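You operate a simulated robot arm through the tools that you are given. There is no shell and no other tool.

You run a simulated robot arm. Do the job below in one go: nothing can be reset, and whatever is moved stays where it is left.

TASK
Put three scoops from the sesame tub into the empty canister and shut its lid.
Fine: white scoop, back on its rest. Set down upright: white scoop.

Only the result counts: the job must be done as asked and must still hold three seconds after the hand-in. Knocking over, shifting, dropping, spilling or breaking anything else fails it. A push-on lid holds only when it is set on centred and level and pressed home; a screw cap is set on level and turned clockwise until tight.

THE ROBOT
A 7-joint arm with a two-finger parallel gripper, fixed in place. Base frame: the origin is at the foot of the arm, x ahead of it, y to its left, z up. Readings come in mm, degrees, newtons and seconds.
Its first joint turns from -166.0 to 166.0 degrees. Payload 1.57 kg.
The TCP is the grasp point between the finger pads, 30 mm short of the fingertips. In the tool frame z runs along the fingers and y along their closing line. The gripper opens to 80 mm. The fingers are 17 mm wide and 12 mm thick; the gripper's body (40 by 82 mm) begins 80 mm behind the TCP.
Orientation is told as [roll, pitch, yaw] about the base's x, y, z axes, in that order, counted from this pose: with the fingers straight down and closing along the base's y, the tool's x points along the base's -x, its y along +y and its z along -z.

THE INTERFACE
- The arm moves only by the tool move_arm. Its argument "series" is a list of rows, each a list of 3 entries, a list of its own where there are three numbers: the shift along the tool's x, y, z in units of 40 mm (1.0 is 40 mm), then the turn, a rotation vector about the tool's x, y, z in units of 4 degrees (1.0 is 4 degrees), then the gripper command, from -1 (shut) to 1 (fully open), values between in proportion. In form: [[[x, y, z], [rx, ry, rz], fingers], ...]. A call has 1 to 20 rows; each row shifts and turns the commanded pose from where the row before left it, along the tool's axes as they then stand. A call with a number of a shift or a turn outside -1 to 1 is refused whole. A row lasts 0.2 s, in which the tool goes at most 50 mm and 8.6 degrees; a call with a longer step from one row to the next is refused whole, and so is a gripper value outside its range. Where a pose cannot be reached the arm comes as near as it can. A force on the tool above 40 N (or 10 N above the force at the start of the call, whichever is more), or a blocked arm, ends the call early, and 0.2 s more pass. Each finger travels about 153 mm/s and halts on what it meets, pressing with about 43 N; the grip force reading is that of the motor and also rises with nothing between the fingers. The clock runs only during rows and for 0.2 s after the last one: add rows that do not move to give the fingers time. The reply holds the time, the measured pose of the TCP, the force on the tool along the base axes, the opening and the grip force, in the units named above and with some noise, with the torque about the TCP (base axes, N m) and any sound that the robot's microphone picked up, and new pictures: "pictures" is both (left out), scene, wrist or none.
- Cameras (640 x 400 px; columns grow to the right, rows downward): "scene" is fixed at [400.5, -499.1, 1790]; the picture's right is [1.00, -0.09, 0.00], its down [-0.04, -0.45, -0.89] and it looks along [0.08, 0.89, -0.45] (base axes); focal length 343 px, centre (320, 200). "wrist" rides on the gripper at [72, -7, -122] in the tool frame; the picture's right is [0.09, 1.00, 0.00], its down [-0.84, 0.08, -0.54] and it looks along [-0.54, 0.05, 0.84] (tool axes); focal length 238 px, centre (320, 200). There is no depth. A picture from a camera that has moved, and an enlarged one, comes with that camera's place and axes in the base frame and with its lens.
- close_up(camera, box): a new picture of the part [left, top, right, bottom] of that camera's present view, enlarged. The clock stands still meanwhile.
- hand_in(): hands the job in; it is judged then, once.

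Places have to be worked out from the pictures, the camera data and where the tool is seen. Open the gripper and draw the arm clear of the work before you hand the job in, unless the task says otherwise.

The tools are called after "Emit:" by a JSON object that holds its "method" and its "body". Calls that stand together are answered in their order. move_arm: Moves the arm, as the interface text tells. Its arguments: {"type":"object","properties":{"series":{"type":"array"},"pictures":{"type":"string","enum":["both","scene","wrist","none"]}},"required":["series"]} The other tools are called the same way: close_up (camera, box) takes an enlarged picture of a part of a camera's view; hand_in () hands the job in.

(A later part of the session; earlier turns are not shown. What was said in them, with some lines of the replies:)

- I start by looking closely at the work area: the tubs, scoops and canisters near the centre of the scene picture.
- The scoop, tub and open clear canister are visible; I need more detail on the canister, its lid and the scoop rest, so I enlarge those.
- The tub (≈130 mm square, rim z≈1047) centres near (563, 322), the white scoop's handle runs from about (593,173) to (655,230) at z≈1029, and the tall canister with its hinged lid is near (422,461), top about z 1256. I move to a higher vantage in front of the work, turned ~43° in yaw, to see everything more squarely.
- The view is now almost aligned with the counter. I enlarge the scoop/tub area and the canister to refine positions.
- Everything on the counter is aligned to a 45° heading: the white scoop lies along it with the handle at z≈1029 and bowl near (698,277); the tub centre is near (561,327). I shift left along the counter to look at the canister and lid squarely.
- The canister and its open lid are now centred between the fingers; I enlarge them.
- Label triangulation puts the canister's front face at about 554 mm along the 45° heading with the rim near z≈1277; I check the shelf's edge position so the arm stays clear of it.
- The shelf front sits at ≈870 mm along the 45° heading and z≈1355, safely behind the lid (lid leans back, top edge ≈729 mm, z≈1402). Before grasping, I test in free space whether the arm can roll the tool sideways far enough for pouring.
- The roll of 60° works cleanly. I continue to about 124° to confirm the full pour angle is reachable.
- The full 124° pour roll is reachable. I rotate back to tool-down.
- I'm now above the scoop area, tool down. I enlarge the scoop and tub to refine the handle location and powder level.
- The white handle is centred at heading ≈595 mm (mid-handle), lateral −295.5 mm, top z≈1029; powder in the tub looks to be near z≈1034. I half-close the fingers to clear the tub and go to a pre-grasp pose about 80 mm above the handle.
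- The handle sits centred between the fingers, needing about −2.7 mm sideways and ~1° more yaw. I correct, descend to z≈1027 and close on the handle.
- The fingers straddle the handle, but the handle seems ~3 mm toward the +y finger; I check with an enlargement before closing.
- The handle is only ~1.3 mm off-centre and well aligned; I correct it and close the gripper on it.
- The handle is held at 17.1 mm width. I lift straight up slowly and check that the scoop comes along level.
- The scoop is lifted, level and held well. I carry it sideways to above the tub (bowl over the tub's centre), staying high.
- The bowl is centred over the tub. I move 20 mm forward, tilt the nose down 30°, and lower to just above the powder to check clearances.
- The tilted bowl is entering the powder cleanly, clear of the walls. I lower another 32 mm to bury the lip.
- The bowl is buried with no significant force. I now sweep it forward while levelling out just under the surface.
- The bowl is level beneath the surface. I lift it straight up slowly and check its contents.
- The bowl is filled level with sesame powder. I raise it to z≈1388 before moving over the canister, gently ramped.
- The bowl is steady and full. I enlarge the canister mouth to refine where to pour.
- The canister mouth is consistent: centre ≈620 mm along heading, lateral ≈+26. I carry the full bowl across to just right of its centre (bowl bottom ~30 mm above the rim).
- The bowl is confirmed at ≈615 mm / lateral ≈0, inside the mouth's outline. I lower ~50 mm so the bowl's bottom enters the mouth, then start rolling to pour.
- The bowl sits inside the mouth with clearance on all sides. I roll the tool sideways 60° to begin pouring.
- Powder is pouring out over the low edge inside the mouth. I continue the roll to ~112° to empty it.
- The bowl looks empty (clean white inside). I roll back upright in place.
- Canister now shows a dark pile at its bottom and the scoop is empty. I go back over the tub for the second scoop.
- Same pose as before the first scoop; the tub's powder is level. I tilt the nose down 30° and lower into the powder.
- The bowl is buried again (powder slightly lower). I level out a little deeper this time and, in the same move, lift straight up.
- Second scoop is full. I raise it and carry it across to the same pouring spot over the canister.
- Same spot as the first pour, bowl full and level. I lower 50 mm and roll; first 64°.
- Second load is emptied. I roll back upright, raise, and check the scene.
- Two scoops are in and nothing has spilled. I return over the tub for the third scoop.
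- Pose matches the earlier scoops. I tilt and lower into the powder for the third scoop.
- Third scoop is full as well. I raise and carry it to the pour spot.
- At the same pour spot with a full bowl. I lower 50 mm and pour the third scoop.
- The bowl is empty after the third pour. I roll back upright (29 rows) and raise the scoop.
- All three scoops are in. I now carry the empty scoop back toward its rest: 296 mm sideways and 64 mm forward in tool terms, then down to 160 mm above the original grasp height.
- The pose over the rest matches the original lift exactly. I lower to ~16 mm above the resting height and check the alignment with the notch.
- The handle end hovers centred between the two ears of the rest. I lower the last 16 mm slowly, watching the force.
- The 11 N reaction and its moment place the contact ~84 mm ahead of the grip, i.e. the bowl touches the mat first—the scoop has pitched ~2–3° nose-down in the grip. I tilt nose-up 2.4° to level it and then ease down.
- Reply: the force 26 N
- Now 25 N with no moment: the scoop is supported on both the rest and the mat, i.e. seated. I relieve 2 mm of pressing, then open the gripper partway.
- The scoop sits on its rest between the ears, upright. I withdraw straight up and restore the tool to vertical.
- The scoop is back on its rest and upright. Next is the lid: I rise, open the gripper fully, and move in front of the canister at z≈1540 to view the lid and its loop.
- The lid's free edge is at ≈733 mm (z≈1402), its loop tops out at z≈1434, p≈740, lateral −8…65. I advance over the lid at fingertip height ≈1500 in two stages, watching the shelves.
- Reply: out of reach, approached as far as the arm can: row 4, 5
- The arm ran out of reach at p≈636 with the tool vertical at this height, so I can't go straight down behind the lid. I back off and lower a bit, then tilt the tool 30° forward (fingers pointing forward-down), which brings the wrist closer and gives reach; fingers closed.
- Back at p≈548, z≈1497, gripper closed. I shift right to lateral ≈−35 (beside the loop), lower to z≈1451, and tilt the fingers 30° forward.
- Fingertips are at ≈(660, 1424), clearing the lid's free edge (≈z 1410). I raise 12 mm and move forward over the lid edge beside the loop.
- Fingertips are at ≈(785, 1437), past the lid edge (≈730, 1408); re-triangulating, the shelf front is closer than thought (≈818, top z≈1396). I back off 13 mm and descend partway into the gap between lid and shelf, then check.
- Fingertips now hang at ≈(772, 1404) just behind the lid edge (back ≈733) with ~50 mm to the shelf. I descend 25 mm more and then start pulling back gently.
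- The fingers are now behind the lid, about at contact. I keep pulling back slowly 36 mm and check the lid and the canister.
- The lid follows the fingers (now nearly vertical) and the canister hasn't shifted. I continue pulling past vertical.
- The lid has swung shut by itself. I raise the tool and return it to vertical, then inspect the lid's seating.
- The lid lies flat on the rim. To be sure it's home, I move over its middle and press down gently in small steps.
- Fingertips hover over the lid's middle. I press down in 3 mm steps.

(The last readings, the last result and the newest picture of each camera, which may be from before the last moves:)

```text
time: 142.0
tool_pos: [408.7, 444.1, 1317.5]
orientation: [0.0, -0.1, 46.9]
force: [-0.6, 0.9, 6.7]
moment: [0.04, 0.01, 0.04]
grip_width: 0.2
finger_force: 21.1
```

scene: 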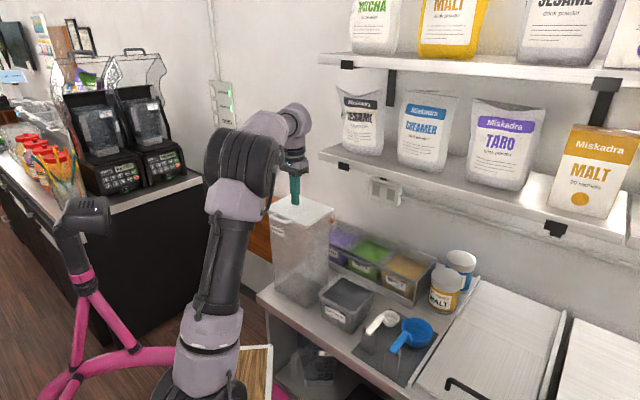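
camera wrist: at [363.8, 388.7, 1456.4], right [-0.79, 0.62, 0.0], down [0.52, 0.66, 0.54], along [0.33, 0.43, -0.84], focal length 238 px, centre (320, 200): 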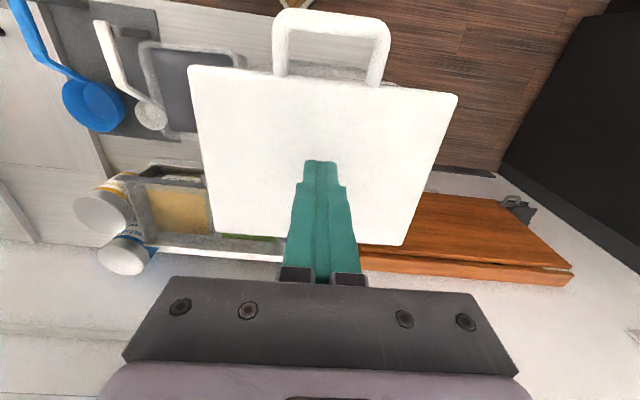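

Contact with the lid at z≈1318 (6.7 N). I press a touch further to about 20–25 N.

Emit:
{"method": "move_arm", "body": {"series": [[[0, 0, 0.03], [0, 0, 0], -1], [[0, 0, 0], [0, 0, 0], -1]], "pictures": "none"}}

Emit:
{"method": "move_arm", "body": {"series": [[[0, 0, 0.02], [0, 0, 0], -1], [[0, 0, 0], [0, 0, 0], -1]], "pictures": "both"}}

Emit:
{"method": "close_up", "body": {"camera": "scene", "box": [260, 150, 350, 260]}}

```text
time: 142.6
tool_pos: [407.5, 443.7, 1317.3]
orientation: [0.0, -0.2, 46.8]
force: [2.8, 1.0, 23.3]
moment: [0.02, -0.15, 0.11]
grip_width: 0.0
finger_force: 21.0
```

```text
time: 143.1
tool_pos: [408.9, 444.2, 1318.0]
orientation: [0.1, -0.4, 46.8]
force: [0.4, -4.5, 11.0]
moment: [-0.23, 0.03, 0.02]
grip_width: 0.0
finger_force: 20.9
stopped in row 2: the force on the tool passed its limit at 41 N (the readings are from after the stop); the commanded pose is now the measured one
camera wrist: at [363.8, 387.3, 1439.6], right [-0.79, 0.62, 0.0], down [0.52, 0.66, 0.55], along [0.34, 0.43, -0.84], focal length 238 px, centre (320, 200)
```

scene: 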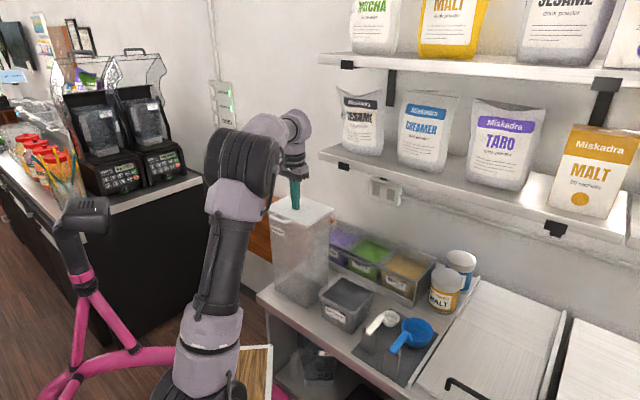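
wrist: 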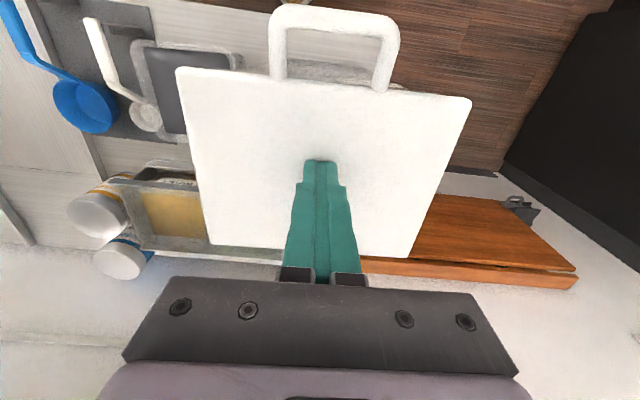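

```text
3.64 times, centred on (305, 205) of scene
camera zoom: at [400.5, -499.1, 1790.0], right [1.0, -0.09, 0.0], down [-0.04, -0.45, -0.89], along [0.08, 0.89, -0.45], focal length 1248 px, centre (374, 182)
```

zoom: 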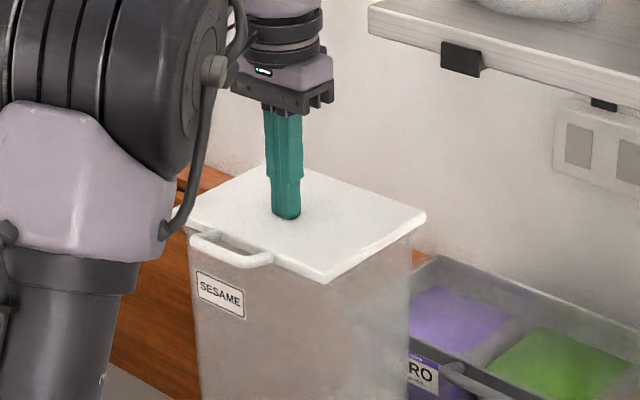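

Lid is pressed firmly (force passed 40 N with no give), canister unmoved. I lift straight off, then retract up and away and open the gripper.

Emit:
{"method": "move_arm", "body": {"series": [[[0, 0, -0.1], [0, 0, 0], -1], [[0, 0, -0.4], [0, 0, 0], -1], [[0, 0, -0.9], [0, 0, 0], -1], [[0, 0, -1], [0, 0, 0], -1], [[0, 0, -1], [0, 0, 0], 0], [[0.5, 0, -0.8], [0, 0, 0], 1], [[0.8, 0, -0.5], [0, 0, 0], 1], [[0.8, 0, 0], [0, 0, 0], 1], [[0.5, 0, 0], [0, 0, 0], 1], [[0, 0, 0], [0, 0, 0], 1]], "pictures": "both"}}

Emit:
{"method": "close_up", "body": {"camera": "scene", "box": [255, 180, 345, 310]}}

Emit:
{"method": "close_up", "body": {"camera": "scene", "box": [300, 230, 500, 380]}}

Emit:
{"method": "close_up", "body": {"camera": "wrist", "box": [100, 40, 400, 260]}}

```text
time: 145.3
tool_pos: [334.0, 369.0, 1502.6]
orientation: [0.0, -0.3, 46.6]
force: [0.0, 0.6, -0.1]
moment: [0.0, -0.02, 0.0]
grip_width: 80.1
finger_force: 0.0
camera wrist: at [290.5, 311.4, 1624.9], right [-0.79, 0.62, 0.0], down [0.52, 0.66, 0.55], along [0.34, 0.43, -0.84], focal length 238 px, centre (320, 200)
```

scene: 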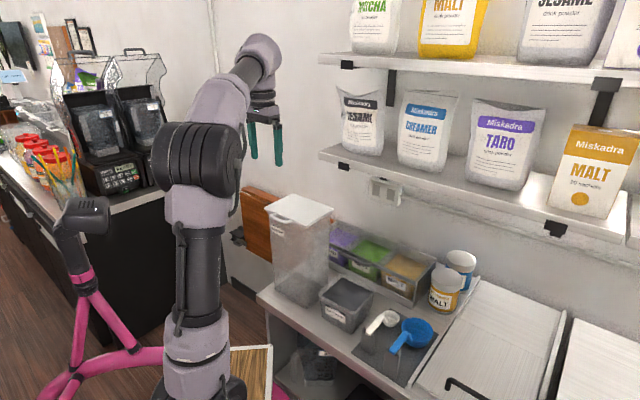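
wrist: 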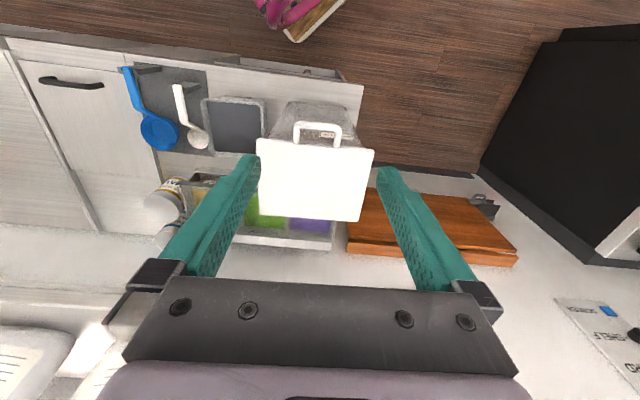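

```text
3.08 times, centred on (300, 245) of scene
camera zoom: at [400.5, -499.1, 1790.0], right [1.0, -0.09, 0.0], down [-0.04, -0.45, -0.89], along [0.08, 0.89, -0.45], focal length 1056 px, centre (382, 62)
```

zoom: 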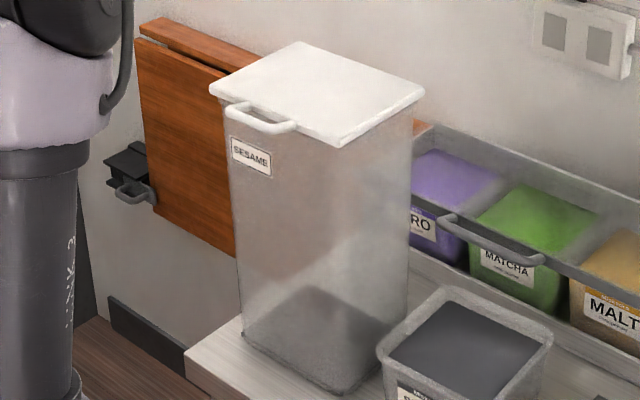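

```text
2.67 times, centred on (400, 305) of scene
camera zoom: at [400.5, -499.1, 1790.0], right [1.0, -0.09, 0.0], down [-0.04, -0.45, -0.89], along [0.08, 0.89, -0.45], focal length 915 px, centre (107, -80)
```

zoom: 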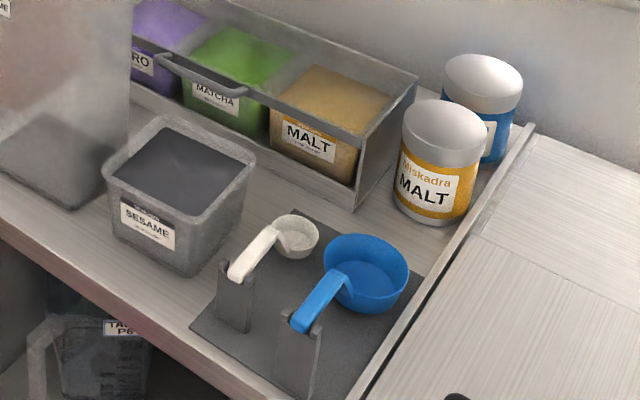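

```text
1.82 times, centred on (250, 150) of wrist
camera zoom: at [290.5, 311.4, 1624.9], right [-0.79, 0.62, 0.0], down [0.52, 0.66, 0.55], along [0.34, 0.43, -0.84], focal length 433 px, centre (447, 291)
```

zoom: 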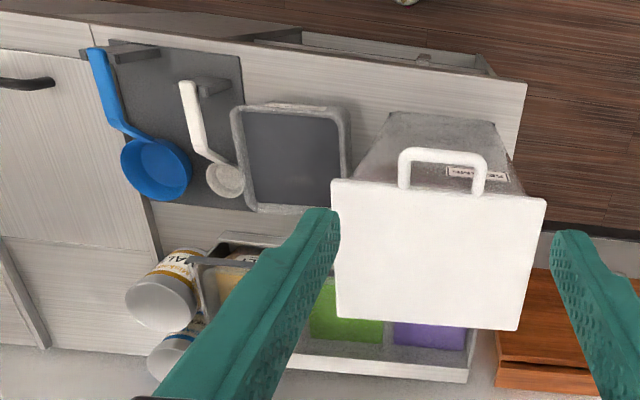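

The lid is shut flat on the canister, which holds the sesame. The white scoop sits upright on its rest, nothing else has shifted or spilled, and the arm is clear with the gripper open, so I hand in.

Emit:
{"method": "hand_in", "body": {}}

```text
The job is handed in.
```

I put three full scoops from the sesame tub into the empty canister, shut its lid and handed the job in.

- **Scoops:** All three came out of the tub full, and the bowl looked empty after each pour. I saw no spill.
- **Lid:** It swung shut when I pulled it past vertical. I then pressed it down to about 40 N with no give, and it sits flat on the rim.
- **White scoop:** It is back on its rest, upright.
- **Everything else:** Nothing else looked moved in the last pictures. The arm is clear with the gripper open.
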